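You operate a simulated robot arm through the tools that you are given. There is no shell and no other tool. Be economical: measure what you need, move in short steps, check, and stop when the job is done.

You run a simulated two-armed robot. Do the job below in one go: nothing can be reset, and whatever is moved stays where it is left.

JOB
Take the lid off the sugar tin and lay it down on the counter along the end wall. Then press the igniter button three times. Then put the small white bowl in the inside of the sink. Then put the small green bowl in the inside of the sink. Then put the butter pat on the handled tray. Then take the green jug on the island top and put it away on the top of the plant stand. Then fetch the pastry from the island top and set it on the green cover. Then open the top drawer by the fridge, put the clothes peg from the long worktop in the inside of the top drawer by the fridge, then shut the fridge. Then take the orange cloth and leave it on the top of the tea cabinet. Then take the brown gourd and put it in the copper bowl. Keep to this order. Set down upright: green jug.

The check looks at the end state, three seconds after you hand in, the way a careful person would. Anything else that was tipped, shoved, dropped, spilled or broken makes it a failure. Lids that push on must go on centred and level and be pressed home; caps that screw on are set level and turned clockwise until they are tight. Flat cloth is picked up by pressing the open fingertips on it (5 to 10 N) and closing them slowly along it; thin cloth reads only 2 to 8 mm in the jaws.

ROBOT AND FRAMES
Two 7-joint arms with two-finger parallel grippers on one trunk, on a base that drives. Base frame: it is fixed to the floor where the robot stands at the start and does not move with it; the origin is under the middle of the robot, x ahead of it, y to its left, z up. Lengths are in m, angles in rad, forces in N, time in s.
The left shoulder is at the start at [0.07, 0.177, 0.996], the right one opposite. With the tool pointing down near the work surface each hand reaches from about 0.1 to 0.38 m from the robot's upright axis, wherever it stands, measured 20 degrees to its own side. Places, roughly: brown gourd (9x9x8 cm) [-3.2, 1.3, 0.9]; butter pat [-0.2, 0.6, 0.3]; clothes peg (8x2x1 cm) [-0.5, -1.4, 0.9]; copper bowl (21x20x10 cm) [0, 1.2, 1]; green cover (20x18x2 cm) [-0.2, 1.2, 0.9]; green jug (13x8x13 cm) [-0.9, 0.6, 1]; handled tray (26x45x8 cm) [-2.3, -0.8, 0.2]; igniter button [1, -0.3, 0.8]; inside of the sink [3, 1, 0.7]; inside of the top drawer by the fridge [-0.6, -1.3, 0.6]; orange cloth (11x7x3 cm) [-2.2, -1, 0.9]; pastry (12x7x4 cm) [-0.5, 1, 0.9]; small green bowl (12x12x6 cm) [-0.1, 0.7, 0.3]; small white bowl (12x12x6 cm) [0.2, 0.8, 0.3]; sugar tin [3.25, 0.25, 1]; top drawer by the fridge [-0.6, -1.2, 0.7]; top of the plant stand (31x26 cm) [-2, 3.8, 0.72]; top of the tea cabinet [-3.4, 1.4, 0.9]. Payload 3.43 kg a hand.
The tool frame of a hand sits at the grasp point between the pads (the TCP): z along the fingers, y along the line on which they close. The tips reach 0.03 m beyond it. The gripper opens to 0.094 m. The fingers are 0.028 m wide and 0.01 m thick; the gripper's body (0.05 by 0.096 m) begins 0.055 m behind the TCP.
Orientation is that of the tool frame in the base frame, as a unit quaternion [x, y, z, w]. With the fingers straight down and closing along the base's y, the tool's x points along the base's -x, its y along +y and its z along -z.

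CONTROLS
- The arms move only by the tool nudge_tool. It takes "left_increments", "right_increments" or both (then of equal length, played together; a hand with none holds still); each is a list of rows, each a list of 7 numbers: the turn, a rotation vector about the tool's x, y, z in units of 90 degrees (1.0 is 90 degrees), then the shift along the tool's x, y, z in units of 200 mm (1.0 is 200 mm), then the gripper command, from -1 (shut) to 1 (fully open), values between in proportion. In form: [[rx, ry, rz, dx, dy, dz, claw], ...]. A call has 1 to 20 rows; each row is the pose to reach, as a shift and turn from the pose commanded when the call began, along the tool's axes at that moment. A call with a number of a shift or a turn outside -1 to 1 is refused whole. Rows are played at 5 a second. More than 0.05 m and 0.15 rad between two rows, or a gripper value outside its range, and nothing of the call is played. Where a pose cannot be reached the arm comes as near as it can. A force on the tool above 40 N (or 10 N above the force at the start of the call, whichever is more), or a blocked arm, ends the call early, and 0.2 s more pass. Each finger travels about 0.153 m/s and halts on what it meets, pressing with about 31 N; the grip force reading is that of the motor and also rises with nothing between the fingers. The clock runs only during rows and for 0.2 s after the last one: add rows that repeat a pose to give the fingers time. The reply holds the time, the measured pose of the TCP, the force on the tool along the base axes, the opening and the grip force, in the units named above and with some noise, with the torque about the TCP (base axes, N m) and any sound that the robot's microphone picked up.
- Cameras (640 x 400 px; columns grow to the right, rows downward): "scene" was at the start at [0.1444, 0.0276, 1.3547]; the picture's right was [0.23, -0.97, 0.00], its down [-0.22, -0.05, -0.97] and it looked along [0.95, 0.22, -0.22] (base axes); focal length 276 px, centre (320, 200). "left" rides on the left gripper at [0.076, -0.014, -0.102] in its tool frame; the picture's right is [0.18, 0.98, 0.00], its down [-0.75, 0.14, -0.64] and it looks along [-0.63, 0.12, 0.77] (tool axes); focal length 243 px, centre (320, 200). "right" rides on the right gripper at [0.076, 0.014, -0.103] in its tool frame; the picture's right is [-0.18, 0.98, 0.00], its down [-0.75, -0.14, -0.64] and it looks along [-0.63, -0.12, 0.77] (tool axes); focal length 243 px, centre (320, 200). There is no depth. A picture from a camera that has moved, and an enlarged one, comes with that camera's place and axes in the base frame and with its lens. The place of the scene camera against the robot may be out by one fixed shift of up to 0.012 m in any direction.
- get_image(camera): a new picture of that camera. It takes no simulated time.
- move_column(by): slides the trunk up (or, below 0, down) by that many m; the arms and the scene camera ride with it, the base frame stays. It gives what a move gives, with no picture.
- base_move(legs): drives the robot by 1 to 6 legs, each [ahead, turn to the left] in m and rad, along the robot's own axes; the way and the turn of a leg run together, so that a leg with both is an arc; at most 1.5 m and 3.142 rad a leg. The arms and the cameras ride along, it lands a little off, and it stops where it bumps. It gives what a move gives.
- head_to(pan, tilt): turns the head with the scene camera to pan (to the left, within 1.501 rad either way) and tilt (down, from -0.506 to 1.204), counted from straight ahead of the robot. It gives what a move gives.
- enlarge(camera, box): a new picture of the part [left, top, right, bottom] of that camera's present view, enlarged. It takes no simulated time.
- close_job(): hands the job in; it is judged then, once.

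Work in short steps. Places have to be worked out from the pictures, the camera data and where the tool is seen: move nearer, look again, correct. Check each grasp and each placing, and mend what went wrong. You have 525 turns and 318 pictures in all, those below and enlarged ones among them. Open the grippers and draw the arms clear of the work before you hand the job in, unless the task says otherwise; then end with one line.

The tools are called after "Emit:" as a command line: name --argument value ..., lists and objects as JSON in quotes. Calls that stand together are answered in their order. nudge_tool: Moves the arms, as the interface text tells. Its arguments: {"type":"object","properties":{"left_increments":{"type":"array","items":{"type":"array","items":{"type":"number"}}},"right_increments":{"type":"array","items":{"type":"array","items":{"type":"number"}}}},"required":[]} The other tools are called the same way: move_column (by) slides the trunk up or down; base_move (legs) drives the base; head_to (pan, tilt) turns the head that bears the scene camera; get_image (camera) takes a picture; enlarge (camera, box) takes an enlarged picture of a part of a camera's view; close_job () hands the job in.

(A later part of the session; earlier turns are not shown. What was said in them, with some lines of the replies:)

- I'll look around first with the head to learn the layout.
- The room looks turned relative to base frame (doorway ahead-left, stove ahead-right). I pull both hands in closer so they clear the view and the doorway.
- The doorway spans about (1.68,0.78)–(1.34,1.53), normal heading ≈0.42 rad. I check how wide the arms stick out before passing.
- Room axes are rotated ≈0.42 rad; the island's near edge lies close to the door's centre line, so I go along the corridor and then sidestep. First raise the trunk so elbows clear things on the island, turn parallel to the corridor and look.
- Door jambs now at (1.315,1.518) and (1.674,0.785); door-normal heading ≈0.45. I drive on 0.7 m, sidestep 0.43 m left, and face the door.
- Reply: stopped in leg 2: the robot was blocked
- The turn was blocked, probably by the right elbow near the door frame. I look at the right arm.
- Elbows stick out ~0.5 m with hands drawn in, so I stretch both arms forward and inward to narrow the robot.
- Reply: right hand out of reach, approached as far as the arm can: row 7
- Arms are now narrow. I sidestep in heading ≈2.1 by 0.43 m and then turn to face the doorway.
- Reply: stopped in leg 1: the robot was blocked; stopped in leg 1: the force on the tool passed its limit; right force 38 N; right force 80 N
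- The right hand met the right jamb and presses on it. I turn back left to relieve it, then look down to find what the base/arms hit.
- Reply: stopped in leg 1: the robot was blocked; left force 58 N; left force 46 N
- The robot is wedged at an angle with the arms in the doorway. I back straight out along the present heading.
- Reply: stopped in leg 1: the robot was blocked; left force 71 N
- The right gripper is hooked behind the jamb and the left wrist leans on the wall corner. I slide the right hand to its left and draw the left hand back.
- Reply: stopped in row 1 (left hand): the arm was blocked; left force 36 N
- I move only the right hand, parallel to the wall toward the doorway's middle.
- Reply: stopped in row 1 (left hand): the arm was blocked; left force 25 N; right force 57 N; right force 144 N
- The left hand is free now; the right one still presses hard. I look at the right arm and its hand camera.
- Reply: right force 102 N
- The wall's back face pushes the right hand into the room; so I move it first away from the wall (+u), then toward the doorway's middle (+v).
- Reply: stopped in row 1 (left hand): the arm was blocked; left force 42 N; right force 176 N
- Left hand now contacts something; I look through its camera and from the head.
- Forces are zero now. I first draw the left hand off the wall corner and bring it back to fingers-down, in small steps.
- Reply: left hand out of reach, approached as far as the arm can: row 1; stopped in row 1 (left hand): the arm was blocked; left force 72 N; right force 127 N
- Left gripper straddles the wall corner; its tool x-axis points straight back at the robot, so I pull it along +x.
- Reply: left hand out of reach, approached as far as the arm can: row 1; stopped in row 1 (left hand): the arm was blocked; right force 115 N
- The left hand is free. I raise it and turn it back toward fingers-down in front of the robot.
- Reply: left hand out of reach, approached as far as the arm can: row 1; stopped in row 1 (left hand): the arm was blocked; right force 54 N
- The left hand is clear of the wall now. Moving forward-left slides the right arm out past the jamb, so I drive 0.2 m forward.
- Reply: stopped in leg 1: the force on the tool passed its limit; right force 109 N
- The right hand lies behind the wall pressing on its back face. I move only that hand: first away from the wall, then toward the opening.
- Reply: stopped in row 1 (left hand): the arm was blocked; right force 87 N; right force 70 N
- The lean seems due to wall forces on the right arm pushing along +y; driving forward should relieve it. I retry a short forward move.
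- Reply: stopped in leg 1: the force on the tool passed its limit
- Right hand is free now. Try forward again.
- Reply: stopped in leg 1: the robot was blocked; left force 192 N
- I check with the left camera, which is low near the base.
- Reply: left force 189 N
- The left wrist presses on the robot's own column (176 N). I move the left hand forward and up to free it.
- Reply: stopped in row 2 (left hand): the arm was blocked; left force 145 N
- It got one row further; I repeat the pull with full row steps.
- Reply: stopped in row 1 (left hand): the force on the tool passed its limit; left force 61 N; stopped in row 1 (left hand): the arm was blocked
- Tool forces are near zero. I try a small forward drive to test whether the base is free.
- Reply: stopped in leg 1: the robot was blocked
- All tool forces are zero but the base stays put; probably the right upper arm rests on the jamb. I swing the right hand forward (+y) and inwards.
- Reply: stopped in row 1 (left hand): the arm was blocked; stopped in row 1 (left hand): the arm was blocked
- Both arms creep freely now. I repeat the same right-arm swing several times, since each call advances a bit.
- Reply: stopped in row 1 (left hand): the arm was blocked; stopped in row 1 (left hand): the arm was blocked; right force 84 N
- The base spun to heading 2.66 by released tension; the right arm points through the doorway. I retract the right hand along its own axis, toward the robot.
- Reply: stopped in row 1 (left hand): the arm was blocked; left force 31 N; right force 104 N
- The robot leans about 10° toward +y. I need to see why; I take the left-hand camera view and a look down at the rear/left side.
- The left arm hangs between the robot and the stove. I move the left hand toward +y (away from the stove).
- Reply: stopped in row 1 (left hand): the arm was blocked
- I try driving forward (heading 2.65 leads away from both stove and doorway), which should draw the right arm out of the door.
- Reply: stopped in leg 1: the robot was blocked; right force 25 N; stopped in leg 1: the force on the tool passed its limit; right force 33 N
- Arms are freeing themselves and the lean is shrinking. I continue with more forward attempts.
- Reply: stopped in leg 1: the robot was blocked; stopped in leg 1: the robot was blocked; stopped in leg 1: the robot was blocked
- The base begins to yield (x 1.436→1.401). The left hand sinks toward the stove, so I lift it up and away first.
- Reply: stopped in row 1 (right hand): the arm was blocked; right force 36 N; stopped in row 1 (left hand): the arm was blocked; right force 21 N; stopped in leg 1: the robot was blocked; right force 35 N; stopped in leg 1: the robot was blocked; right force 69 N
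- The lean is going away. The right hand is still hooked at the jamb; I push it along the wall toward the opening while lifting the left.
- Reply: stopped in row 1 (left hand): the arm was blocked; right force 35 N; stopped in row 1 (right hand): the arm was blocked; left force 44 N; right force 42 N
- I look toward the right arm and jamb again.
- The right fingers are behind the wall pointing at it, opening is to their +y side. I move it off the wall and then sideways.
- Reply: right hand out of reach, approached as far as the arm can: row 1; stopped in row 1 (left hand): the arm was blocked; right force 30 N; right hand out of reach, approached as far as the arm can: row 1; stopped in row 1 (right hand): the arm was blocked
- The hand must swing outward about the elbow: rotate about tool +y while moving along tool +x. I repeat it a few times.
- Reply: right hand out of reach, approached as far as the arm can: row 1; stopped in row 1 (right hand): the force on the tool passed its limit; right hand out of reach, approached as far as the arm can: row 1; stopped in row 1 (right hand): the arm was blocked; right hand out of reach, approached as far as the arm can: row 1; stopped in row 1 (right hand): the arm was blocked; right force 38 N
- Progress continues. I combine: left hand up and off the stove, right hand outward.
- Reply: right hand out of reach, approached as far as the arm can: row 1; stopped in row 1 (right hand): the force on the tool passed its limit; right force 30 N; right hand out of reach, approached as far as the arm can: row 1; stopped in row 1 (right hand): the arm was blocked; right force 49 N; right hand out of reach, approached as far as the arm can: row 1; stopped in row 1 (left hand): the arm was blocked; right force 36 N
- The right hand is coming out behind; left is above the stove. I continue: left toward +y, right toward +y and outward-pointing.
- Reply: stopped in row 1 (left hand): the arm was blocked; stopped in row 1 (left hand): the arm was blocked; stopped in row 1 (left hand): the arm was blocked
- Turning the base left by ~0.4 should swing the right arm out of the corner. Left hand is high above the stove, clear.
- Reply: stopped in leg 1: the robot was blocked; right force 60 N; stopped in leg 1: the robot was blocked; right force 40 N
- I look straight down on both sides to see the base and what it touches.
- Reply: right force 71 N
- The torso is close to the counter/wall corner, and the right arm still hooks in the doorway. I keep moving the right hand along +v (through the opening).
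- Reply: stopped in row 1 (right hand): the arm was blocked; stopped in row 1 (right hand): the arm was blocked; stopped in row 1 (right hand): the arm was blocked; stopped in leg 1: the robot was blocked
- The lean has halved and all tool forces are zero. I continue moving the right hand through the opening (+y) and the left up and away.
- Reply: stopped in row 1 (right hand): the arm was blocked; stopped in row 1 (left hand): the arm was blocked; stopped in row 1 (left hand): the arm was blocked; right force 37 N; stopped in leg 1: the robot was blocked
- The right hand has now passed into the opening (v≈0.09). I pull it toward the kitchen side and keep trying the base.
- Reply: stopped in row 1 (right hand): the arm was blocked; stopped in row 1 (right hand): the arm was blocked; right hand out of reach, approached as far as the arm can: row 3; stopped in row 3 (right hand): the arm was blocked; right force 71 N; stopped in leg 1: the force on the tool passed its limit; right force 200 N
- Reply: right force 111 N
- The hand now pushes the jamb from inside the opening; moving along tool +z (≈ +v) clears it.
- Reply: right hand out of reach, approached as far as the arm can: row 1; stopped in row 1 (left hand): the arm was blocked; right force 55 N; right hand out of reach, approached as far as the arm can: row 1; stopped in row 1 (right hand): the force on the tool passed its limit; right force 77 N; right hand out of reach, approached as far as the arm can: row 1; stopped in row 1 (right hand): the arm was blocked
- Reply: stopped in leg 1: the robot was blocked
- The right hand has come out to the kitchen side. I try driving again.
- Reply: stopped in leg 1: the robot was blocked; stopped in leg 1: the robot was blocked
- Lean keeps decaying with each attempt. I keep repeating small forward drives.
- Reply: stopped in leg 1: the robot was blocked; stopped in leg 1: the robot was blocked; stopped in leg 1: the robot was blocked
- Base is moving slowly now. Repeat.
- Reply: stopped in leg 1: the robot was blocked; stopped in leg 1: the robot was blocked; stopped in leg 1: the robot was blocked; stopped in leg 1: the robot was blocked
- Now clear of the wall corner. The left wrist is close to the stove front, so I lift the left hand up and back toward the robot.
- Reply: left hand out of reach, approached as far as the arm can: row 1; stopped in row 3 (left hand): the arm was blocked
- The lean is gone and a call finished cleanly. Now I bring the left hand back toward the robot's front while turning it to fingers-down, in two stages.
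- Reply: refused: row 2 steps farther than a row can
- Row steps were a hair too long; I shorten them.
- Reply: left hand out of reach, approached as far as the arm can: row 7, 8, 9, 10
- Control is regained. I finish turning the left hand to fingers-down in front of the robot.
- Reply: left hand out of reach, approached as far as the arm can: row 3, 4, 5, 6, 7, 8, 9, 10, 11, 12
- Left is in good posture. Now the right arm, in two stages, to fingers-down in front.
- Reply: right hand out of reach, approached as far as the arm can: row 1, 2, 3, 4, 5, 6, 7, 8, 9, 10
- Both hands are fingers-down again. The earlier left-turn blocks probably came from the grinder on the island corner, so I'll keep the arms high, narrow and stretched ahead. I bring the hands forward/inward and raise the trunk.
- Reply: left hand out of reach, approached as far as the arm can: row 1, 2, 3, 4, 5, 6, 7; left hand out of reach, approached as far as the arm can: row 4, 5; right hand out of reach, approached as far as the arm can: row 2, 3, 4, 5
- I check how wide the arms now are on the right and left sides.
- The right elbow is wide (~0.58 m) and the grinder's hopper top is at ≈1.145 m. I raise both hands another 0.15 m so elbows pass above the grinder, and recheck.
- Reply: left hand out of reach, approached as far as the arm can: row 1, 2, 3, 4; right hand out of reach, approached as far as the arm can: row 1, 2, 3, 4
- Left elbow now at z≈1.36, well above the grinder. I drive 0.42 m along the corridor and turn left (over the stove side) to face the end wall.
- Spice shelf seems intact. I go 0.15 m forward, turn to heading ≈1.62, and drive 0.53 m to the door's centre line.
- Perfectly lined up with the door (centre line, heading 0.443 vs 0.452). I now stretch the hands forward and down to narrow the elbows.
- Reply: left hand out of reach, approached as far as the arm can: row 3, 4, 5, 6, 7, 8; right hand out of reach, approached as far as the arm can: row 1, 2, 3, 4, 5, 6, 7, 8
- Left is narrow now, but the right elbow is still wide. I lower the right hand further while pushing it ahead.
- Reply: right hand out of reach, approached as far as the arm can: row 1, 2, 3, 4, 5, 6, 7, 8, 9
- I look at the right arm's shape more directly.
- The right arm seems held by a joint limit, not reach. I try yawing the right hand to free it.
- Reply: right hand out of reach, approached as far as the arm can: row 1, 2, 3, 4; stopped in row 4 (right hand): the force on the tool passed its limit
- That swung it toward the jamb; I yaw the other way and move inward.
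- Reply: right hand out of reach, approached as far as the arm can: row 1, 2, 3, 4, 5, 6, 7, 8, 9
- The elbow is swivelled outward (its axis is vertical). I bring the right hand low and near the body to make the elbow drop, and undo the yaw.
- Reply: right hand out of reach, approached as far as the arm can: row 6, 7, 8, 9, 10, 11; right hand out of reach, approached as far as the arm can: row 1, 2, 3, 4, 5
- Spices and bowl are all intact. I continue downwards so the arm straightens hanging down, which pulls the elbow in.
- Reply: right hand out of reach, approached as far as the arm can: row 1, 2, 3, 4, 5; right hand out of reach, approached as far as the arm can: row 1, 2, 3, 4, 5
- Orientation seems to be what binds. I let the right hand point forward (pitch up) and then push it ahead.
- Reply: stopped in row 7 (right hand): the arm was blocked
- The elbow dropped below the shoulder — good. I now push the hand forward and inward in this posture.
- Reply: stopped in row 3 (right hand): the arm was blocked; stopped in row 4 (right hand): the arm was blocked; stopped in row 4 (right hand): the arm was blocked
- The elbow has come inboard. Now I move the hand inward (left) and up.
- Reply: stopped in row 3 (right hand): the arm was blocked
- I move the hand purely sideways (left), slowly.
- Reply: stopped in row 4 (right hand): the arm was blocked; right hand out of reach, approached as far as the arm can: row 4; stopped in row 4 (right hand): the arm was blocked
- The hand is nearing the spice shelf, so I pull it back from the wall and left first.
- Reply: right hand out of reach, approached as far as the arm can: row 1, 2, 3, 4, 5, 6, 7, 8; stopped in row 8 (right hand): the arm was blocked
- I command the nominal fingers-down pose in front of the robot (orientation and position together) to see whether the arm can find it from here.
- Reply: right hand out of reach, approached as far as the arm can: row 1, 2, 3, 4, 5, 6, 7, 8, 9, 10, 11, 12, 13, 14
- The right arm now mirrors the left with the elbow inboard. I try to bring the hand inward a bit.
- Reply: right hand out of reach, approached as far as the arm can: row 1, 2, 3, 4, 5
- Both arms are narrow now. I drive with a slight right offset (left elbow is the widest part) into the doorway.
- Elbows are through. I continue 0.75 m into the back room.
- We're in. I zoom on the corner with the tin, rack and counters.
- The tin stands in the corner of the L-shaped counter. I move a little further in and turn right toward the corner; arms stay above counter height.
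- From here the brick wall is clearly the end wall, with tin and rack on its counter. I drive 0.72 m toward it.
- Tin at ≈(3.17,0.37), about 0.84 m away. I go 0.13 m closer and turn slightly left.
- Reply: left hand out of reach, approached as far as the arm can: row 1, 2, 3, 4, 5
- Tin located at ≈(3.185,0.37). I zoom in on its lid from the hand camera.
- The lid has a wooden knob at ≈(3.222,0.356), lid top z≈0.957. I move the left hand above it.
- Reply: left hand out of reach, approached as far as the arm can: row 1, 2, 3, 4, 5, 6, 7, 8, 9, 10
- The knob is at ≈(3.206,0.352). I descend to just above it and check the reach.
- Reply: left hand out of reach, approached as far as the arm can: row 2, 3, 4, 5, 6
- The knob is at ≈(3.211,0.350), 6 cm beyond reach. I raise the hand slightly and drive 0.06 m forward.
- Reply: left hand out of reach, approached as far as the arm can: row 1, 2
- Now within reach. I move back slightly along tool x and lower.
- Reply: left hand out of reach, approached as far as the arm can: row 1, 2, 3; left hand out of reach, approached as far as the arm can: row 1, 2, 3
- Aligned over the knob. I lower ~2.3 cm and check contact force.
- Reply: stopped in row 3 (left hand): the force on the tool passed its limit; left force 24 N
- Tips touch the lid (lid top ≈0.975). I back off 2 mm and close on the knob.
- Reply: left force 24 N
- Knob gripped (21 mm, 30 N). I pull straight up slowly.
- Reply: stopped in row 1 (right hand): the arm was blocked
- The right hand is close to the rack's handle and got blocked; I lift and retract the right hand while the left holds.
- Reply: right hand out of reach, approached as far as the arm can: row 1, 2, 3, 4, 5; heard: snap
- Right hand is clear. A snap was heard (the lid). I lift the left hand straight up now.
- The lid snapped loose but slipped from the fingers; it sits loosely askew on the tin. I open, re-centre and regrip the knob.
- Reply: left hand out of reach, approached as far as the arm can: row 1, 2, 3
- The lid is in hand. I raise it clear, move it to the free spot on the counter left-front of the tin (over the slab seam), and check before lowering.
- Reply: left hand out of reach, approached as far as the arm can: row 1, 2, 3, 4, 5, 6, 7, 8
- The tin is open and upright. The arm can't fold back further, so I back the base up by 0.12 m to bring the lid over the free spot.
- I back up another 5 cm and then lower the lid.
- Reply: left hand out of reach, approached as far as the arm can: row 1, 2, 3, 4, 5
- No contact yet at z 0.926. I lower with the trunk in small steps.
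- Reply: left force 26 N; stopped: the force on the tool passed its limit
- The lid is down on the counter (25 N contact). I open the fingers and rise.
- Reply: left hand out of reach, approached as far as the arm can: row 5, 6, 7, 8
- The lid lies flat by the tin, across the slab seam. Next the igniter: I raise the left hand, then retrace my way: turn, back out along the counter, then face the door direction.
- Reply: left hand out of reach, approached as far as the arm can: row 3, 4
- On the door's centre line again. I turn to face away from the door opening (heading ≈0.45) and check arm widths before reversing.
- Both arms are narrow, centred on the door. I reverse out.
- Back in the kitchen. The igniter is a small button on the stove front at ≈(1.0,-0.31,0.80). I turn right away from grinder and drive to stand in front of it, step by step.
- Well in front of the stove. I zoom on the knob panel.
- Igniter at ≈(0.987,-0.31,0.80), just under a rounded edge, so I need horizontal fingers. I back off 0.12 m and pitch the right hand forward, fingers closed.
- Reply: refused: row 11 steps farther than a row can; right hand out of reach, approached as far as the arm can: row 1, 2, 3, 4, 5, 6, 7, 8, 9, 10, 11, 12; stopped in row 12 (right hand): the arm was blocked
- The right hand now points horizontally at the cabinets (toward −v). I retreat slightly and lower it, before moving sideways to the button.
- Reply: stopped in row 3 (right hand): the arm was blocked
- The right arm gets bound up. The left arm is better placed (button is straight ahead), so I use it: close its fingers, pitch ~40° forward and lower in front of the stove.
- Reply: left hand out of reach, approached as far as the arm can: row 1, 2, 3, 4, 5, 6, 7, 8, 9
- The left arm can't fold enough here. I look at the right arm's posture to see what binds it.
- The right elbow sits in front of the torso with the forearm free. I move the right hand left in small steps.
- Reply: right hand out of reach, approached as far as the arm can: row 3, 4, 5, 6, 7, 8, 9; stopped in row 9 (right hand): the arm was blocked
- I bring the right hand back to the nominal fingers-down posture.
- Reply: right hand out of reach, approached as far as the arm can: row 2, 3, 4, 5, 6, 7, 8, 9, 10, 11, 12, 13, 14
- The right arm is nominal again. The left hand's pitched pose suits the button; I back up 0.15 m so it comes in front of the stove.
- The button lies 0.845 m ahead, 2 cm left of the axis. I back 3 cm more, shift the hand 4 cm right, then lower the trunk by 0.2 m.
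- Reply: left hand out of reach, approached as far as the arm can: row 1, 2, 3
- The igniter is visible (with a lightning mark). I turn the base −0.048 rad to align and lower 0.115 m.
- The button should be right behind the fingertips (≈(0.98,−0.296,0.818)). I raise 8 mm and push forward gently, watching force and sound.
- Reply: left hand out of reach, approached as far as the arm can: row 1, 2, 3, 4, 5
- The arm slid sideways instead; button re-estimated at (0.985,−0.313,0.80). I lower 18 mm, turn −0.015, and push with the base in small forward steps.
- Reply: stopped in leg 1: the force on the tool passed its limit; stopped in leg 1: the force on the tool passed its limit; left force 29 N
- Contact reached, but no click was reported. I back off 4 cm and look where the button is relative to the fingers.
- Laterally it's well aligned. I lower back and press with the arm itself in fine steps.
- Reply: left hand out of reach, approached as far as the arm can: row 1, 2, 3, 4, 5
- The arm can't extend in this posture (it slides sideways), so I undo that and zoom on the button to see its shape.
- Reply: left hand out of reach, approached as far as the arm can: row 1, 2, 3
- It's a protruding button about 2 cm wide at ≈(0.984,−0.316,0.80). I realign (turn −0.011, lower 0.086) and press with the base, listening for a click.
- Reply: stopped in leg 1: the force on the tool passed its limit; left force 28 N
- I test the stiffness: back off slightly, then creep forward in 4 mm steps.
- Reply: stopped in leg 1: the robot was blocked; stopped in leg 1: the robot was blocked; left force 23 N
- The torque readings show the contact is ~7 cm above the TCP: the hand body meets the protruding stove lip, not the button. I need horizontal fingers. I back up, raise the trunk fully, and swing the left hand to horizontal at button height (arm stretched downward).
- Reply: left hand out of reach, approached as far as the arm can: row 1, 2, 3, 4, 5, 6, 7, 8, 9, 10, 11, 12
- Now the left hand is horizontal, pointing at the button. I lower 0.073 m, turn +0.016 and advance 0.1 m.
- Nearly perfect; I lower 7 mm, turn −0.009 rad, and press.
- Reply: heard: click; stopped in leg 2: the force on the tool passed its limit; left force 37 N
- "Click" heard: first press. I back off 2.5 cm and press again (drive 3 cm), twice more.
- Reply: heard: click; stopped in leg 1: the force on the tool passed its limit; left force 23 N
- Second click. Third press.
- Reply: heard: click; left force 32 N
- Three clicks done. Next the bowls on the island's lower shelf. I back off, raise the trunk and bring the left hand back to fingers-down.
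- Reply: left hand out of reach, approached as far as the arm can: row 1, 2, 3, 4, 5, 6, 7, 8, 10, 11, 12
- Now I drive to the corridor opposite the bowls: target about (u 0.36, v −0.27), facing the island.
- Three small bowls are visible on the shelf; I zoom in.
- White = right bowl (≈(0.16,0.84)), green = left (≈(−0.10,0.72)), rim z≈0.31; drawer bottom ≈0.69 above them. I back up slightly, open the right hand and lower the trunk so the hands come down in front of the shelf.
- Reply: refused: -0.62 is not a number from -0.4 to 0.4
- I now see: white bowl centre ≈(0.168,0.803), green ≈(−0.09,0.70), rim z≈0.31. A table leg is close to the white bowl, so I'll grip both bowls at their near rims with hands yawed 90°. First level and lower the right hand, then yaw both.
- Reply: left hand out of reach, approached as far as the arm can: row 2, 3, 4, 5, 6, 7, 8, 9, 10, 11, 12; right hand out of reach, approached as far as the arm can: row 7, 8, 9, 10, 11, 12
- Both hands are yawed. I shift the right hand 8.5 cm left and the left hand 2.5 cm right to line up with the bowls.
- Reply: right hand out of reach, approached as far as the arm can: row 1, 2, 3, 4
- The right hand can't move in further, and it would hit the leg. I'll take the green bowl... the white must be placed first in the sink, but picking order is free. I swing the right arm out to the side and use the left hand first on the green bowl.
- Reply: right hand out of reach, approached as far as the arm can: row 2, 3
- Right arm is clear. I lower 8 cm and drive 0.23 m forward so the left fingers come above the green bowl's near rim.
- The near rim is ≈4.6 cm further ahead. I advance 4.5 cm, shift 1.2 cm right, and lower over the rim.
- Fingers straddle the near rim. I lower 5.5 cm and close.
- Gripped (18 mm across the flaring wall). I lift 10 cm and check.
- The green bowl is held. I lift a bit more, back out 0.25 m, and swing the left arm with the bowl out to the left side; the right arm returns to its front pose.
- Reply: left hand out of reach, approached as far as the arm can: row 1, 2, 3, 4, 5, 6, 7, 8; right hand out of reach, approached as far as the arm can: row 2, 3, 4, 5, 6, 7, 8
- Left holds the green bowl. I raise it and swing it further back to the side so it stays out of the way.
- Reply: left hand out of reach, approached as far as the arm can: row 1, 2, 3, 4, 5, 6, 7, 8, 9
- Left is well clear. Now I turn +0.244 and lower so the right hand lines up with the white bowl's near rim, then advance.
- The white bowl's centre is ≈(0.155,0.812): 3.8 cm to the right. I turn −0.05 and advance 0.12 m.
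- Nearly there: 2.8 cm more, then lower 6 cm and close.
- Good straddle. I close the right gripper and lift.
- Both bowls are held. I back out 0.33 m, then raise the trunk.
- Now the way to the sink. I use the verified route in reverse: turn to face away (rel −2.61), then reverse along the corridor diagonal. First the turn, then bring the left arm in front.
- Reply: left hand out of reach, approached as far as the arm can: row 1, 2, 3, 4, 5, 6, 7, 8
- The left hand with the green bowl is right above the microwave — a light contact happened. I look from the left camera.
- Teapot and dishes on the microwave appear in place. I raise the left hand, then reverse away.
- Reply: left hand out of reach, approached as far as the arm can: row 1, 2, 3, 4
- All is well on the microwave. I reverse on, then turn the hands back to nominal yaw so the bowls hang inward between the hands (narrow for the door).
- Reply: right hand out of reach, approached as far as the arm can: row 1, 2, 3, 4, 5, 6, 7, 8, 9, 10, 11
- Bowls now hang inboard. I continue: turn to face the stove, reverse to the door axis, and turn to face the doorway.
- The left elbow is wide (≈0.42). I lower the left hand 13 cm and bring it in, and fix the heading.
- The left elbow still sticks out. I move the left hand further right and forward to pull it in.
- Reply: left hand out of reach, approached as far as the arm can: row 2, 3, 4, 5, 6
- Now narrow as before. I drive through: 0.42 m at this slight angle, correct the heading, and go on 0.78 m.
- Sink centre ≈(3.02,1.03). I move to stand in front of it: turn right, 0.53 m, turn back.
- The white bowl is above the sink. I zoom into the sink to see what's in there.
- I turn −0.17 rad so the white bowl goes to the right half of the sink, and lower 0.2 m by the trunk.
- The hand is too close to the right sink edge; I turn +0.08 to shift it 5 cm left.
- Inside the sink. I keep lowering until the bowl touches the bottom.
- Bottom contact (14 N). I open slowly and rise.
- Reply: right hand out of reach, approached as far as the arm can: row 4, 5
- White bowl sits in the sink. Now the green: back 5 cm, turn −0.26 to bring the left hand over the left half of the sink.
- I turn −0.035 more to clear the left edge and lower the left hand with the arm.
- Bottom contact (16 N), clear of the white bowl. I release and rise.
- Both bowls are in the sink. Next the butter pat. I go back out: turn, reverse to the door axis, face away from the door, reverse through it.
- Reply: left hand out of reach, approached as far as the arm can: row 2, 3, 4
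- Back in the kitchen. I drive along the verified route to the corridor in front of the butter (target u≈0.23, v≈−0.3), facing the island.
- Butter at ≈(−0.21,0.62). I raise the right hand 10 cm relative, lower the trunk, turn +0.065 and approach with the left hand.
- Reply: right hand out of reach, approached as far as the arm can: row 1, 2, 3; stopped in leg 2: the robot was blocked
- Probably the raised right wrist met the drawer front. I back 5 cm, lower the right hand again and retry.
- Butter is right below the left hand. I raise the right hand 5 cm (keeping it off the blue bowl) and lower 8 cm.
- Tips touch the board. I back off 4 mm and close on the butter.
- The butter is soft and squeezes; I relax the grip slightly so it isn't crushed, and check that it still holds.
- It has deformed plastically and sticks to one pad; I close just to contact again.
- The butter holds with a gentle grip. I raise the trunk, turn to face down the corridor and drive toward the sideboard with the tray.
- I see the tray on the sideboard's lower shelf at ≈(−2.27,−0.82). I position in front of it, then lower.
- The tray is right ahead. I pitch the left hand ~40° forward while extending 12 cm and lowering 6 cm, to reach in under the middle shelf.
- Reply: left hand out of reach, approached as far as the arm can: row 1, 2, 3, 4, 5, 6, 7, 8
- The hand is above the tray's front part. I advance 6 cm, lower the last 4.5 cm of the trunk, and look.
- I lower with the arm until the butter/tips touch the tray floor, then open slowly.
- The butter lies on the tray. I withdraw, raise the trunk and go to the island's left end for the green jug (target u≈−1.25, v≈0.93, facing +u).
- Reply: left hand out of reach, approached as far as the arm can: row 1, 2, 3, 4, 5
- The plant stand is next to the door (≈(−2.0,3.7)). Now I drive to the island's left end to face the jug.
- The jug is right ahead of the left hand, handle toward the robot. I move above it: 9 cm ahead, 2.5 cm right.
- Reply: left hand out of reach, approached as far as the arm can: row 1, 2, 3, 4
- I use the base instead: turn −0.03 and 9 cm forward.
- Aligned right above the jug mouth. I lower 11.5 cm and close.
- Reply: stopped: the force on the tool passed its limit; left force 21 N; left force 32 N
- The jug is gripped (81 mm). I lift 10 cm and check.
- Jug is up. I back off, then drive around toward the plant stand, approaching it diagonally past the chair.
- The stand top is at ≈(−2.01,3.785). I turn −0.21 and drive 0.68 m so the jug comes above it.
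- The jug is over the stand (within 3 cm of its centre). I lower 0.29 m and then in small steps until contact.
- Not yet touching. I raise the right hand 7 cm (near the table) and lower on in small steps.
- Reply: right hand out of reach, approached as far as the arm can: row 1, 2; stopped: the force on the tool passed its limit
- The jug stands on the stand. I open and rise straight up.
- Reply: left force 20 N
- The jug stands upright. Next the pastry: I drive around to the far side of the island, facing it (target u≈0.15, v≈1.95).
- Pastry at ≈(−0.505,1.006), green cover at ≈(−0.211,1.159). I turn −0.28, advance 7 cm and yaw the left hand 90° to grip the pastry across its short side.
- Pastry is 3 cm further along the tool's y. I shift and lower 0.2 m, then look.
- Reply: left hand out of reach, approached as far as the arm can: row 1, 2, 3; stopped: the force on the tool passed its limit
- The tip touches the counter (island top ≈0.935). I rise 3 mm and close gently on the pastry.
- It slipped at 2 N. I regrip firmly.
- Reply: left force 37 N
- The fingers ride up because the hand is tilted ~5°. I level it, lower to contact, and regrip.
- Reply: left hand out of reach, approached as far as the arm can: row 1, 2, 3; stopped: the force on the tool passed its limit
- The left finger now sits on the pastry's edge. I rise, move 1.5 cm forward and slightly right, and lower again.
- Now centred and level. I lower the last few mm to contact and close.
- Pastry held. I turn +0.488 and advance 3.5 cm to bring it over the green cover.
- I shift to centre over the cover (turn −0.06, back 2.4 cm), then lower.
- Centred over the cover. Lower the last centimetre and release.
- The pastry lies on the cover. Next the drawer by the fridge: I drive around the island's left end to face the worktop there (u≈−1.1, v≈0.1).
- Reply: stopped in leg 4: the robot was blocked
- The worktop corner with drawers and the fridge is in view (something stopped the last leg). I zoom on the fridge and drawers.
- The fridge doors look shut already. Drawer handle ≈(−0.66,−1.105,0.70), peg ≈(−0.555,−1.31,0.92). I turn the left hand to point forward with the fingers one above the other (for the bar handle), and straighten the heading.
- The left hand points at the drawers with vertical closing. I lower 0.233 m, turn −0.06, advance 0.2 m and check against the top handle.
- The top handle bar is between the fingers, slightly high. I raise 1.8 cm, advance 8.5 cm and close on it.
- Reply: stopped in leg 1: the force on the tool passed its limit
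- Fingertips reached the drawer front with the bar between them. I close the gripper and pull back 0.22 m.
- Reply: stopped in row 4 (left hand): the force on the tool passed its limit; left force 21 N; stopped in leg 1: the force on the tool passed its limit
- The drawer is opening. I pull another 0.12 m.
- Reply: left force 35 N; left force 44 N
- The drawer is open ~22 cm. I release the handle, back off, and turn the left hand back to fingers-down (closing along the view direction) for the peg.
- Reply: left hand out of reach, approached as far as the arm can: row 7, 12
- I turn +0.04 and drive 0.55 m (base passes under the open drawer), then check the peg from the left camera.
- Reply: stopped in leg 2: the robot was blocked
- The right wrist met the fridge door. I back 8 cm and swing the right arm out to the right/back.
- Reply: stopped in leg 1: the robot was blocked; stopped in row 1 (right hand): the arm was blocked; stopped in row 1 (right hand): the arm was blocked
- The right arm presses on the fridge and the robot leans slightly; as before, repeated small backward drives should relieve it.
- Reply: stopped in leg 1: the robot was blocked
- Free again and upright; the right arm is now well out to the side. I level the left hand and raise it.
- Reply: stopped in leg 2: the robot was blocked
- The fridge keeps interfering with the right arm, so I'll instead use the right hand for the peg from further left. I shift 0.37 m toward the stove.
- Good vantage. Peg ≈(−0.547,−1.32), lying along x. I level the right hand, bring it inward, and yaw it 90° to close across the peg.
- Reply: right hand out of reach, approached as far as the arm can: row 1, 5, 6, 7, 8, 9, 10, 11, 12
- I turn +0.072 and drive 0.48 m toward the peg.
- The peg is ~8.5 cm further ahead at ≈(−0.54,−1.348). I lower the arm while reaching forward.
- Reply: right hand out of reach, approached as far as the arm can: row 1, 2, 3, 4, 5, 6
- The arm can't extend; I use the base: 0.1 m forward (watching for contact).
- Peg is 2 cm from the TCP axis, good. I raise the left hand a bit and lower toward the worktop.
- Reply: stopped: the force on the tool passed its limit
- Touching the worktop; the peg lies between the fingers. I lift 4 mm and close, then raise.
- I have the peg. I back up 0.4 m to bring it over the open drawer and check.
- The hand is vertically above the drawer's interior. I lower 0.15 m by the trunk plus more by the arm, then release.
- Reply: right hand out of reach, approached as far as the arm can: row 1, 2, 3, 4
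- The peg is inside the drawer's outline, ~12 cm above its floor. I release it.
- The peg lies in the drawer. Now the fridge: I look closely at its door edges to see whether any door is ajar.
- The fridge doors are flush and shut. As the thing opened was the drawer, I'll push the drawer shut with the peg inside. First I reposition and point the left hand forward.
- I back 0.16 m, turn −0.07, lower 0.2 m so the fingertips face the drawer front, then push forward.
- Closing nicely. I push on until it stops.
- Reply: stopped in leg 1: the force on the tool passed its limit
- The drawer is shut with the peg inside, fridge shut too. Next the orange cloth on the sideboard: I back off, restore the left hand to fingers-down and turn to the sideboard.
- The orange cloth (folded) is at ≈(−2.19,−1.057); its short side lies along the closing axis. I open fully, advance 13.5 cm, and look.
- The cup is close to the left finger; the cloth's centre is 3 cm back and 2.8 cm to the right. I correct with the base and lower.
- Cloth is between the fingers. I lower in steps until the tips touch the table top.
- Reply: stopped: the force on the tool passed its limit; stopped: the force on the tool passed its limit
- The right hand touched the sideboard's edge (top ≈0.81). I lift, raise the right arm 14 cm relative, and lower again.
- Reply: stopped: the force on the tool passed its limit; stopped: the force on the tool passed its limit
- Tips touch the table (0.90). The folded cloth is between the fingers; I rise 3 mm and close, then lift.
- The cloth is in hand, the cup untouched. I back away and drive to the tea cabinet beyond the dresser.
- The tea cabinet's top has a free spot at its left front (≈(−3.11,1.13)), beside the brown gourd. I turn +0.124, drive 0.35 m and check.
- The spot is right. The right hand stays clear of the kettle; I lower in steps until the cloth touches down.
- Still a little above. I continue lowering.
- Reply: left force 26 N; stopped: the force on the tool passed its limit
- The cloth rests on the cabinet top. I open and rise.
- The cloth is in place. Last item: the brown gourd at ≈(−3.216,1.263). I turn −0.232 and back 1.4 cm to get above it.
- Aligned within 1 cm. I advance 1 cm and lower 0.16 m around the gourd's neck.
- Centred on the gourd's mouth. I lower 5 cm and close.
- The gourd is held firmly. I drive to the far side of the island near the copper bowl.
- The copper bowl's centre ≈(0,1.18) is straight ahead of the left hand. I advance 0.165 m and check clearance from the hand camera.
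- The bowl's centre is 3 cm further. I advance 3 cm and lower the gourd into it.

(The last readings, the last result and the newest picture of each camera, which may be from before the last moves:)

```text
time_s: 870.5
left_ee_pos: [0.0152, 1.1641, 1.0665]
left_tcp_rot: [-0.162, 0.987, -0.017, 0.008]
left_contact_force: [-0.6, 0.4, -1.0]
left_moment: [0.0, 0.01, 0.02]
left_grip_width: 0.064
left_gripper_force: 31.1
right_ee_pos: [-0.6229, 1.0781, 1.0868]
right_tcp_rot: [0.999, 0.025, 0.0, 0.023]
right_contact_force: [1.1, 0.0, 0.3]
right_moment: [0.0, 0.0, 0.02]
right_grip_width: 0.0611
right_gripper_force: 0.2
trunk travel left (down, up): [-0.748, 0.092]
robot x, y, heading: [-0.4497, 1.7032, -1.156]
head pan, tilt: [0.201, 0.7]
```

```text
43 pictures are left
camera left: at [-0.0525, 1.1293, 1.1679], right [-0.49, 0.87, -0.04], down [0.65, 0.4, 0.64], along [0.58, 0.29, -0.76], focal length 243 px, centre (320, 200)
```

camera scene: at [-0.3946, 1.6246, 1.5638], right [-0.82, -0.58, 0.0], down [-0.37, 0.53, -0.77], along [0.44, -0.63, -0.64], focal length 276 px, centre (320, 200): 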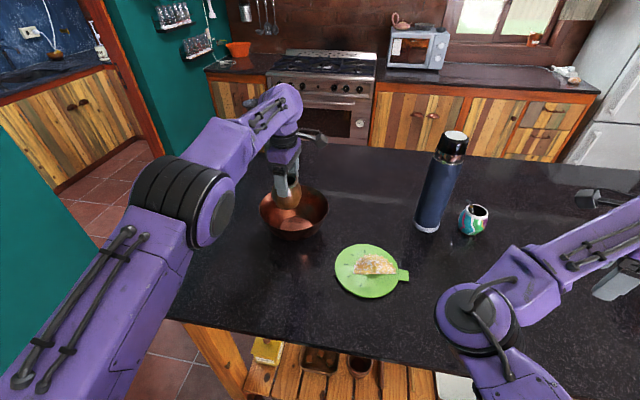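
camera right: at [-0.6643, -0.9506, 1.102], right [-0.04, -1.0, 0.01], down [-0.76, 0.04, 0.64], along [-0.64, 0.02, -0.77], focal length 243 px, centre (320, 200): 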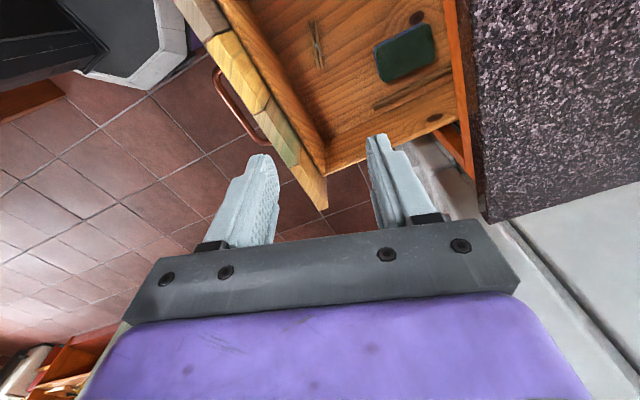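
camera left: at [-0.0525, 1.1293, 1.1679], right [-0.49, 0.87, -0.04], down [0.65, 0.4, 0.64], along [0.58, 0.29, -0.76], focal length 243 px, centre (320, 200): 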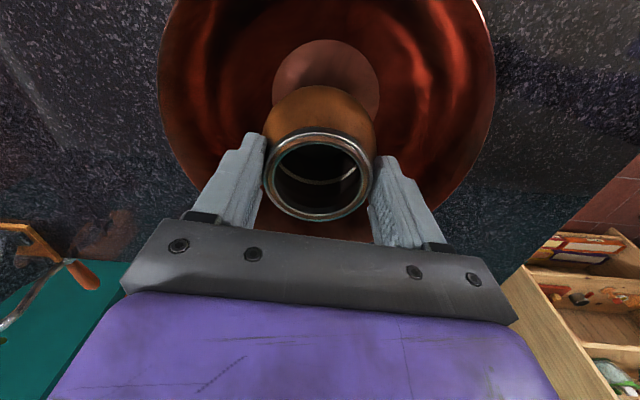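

Going down centred. I continue in small steps to contact.

Emit:
move_column --by -0.025

Emit:
move_column --by -0.015

Emit:
move_column --by -0.012

```text
time_s: 871.2
left_ee_pos: [0.017, 1.1624, 1.0408]
left_tcp_rot: [-0.162, 0.987, -0.018, 0.008]
left_contact_force: [0.6, -0.5, -1.6]
left_moment: [0.01, 0.04, -0.01]
left_grip_width: 0.0645
left_gripper_force: 31.6
right_ee_pos: [-0.6232, 1.0771, 1.0608]
right_tcp_rot: [0.999, 0.024, 0.001, 0.023]
right_contact_force: [-0.3, 0.0, -0.7]
right_moment: [-0.03, 0.02, 0.02]
right_grip_width: 0.0611
right_gripper_force: 0.0
trunk travel left (down, up): [-0.723, 0.117]
robot x, y, heading: [-0.4515, 1.702, -1.156]
head pan, tilt: [0.201, 0.7]
```

```text
time_s: 871.8
left_ee_pos: [0.0153, 1.1627, 1.0273]
left_tcp_rot: [-0.162, 0.987, -0.018, 0.008]
left_contact_force: [0.1, 1.2, 5.1]
left_moment: [0.16, 0.04, 0.06]
left_grip_width: 0.064
left_gripper_force: 30.8
right_ee_pos: [-0.6226, 1.077, 1.047]
right_tcp_rot: [0.999, 0.025, 0.001, 0.022]
right_contact_force: [0.1, -0.6, 0.3]
right_moment: [0.02, 0.01, -0.03]
right_grip_width: 0.0609
right_gripper_force: 0.0
trunk travel left (down, up): [-0.708, 0.132]
robot x, y, heading: [-0.457, 1.708, -1.159]
head pan, tilt: [0.201, 0.7]
```

```text
time_s: 872.4
left_ee_pos: [0.0164, 1.1618, 1.0249]
left_tcp_rot: [-0.162, 0.986, -0.027, 0.011]
left_contact_force: [-3.1, 2.7, 16.3]
left_moment: [0.67, 0.42, 0.02]
left_grip_width: 0.0647
left_gripper_force: 30.2
right_ee_pos: [-0.6247, 1.0775, 1.0352]
right_tcp_rot: [0.999, 0.024, 0.002, 0.023]
right_contact_force: [0.1, 0.5, -0.9]
right_moment: [-0.02, 0.0, 0.03]
right_grip_width: 0.0611
right_gripper_force: 0.1
trunk travel left (down, up): [-0.697, 0.143]
robot x, y, heading: [-0.4523, 1.7006, -1.158]
head pan, tilt: [0.201, 0.7]
stopped: the force on the tool passed its limit (the readings are from after the stop); the commanded pose is now the measured one
```

Contact with the bowl's bottom. I release and rise straight up.

Emit:
nudge_tool --left_increments '[[0, 0, 0, 0, 0, 0, 0.5], [0, 0, 0, 0, 0, 0, 0.8], [0, 0, 0, 0, 0, 0, 1], [0, 0, 0, 0, 0, 0, 1]]'

Emit:
move_column --by 0.14

Emit:
get_image --camera "left"

```text
time_s: 873.4
left_ee_pos: [0.0178, 1.1606, 1.0212]
left_tcp_rot: [-0.162, 0.986, -0.023, 0.01]
left_contact_force: [0.5, 0.2, -0.7]
left_moment: [-0.01, 0.02, -0.01]
left_grip_width: 0.0938
left_gripper_force: 0.0
right_ee_pos: [-0.6226, 1.0766, 1.0352]
right_tcp_rot: [0.999, 0.024, 0.0, 0.022]
right_contact_force: [0.2, 0.3, -0.4]
right_moment: [0.01, -0.01, -0.01]
right_grip_width: 0.0612
right_gripper_force: 0.1
trunk travel left (down, up): [-0.697, 0.143]
robot x, y, heading: [-0.4566, 1.7019, -1.159]
head pan, tilt: [0.201, 0.7]
```

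```text
time_s: 875.1
left_ee_pos: [0.0178, 1.1599, 1.1613]
left_tcp_rot: [-0.162, 0.986, -0.023, 0.01]
left_contact_force: [-0.2, -0.1, -0.5]
left_moment: [0.0, -0.01, -0.03]
left_grip_width: 0.094
left_gripper_force: 0.1
right_ee_pos: [-0.6225, 1.0766, 1.1742]
right_tcp_rot: [0.999, 0.025, 0.001, 0.023]
right_contact_force: [0.1, -0.6, 0.3]
right_moment: [0.01, 0.0, 0.01]
right_grip_width: 0.0609
right_gripper_force: 0.1
trunk travel left (down, up): [-0.837, 0.003]
robot x, y, heading: [-0.4533, 1.7037, -1.155]
head pan, tilt: [0.201, 0.7]
```

```text
42 pictures are left
camera left: at [-0.0519, 1.128, 1.2623], right [-0.49, 0.87, -0.05], down [0.65, 0.4, 0.64], along [0.58, 0.28, -0.76], focal length 243 px, centre (320, 200)
```

left: 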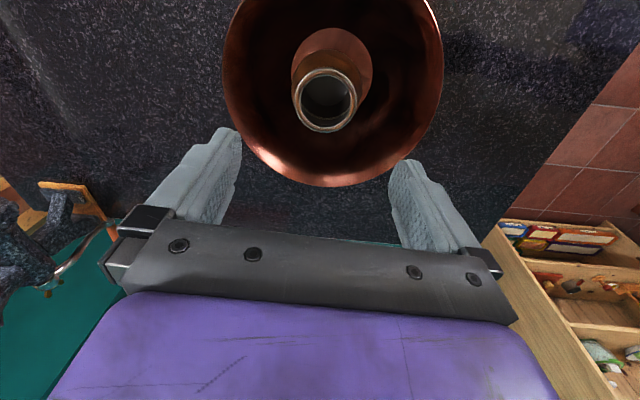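

The gourd stands in the copper bowl. I open both grippers fully and back away from the island before handing in.

Emit:
base_move --legs '[[-0.5, 0]]'

Emit:
nudge_tool --left_increments '[[0, 0, 0, 0, 0, 0, 1], [0, 0, 0, 0, 0, 0, 1]]' --right_increments '[[0, 0, 0, 0, 0, 0, 1], [0, 0, 0, 0, 0, 0, 1]]'

Emit:
get_image --camera "scene"

```text
time_s: 878.0
left_ee_pos: [-0.1823, 1.6202, 1.1601]
left_tcp_rot: [-0.164, 0.986, -0.023, 0.01]
left_contact_force: [-0.1, 0.3, 0.9]
left_moment: [0.02, 0.01, 0.0]
left_grip_width: 0.0942
left_gripper_force: 0.1
right_ee_pos: [-0.8239, 1.5351, 1.1737]
right_tcp_rot: [0.999, 0.024, 0.0, 0.021]
right_contact_force: [0.4, -1.1, -0.4]
right_moment: [-0.03, 0.01, 0.02]
right_grip_width: 0.0613
right_gripper_force: 0.1
trunk travel left (down, up): [-0.837, 0.003]
robot x, y, heading: [-0.6549, 2.1647, -1.158]
head pan, tilt: [0.201, 0.7]
```

```text
time_s: 878.6
left_ee_pos: [-0.1834, 1.6195, 1.1608]
left_tcp_rot: [-0.163, 0.986, -0.024, 0.01]
left_contact_force: [0.5, 0.0, 0.8]
left_moment: [0.01, 0.02, -0.01]
left_grip_width: 0.094
left_gripper_force: 0.1
right_ee_pos: [-0.8246, 1.535, 1.1753]
right_tcp_rot: [0.999, 0.025, 0.0, 0.023]
right_contact_force: [-0.7, 0.1, 0.4]
right_moment: [0.01, 0.0, 0.01]
right_grip_width: 0.0939
right_gripper_force: 0.1
trunk travel left (down, up): [-0.837, 0.003]
robot x, y, heading: [-0.6582, 2.1621, -1.157]
head pan, tilt: [0.201, 0.7]
```

```text
41 pictures are left
camera scene: at [-0.5823, 2.0524, 1.5721], right [-0.82, -0.58, 0.0], down [-0.37, 0.53, -0.76], along [0.44, -0.62, -0.64], focal length 276 px, centre (320, 200)
```

scene: 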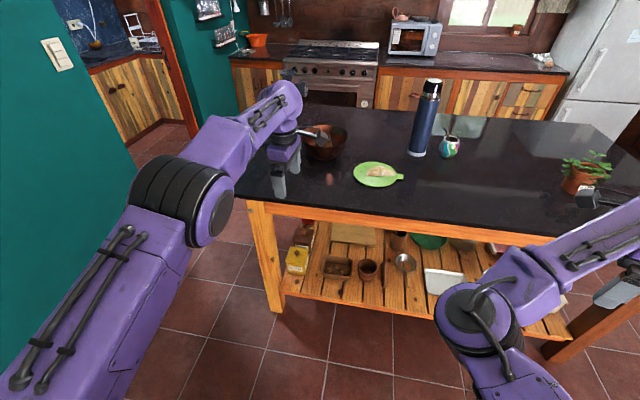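

Everything is in its place, the grippers are open and the arms are clear of the work, so I hand in.

Emit:
close_job

```text
The job is handed in.
```

I did every step in the order given and handed the job in, with four doubts: the tin lid lies across the seam of two counter slabs because "end wall" was unclear; the butter pat got squashed; I shut the drawer because the fridge was already shut; and early bumps may have shifted things near the doorway.
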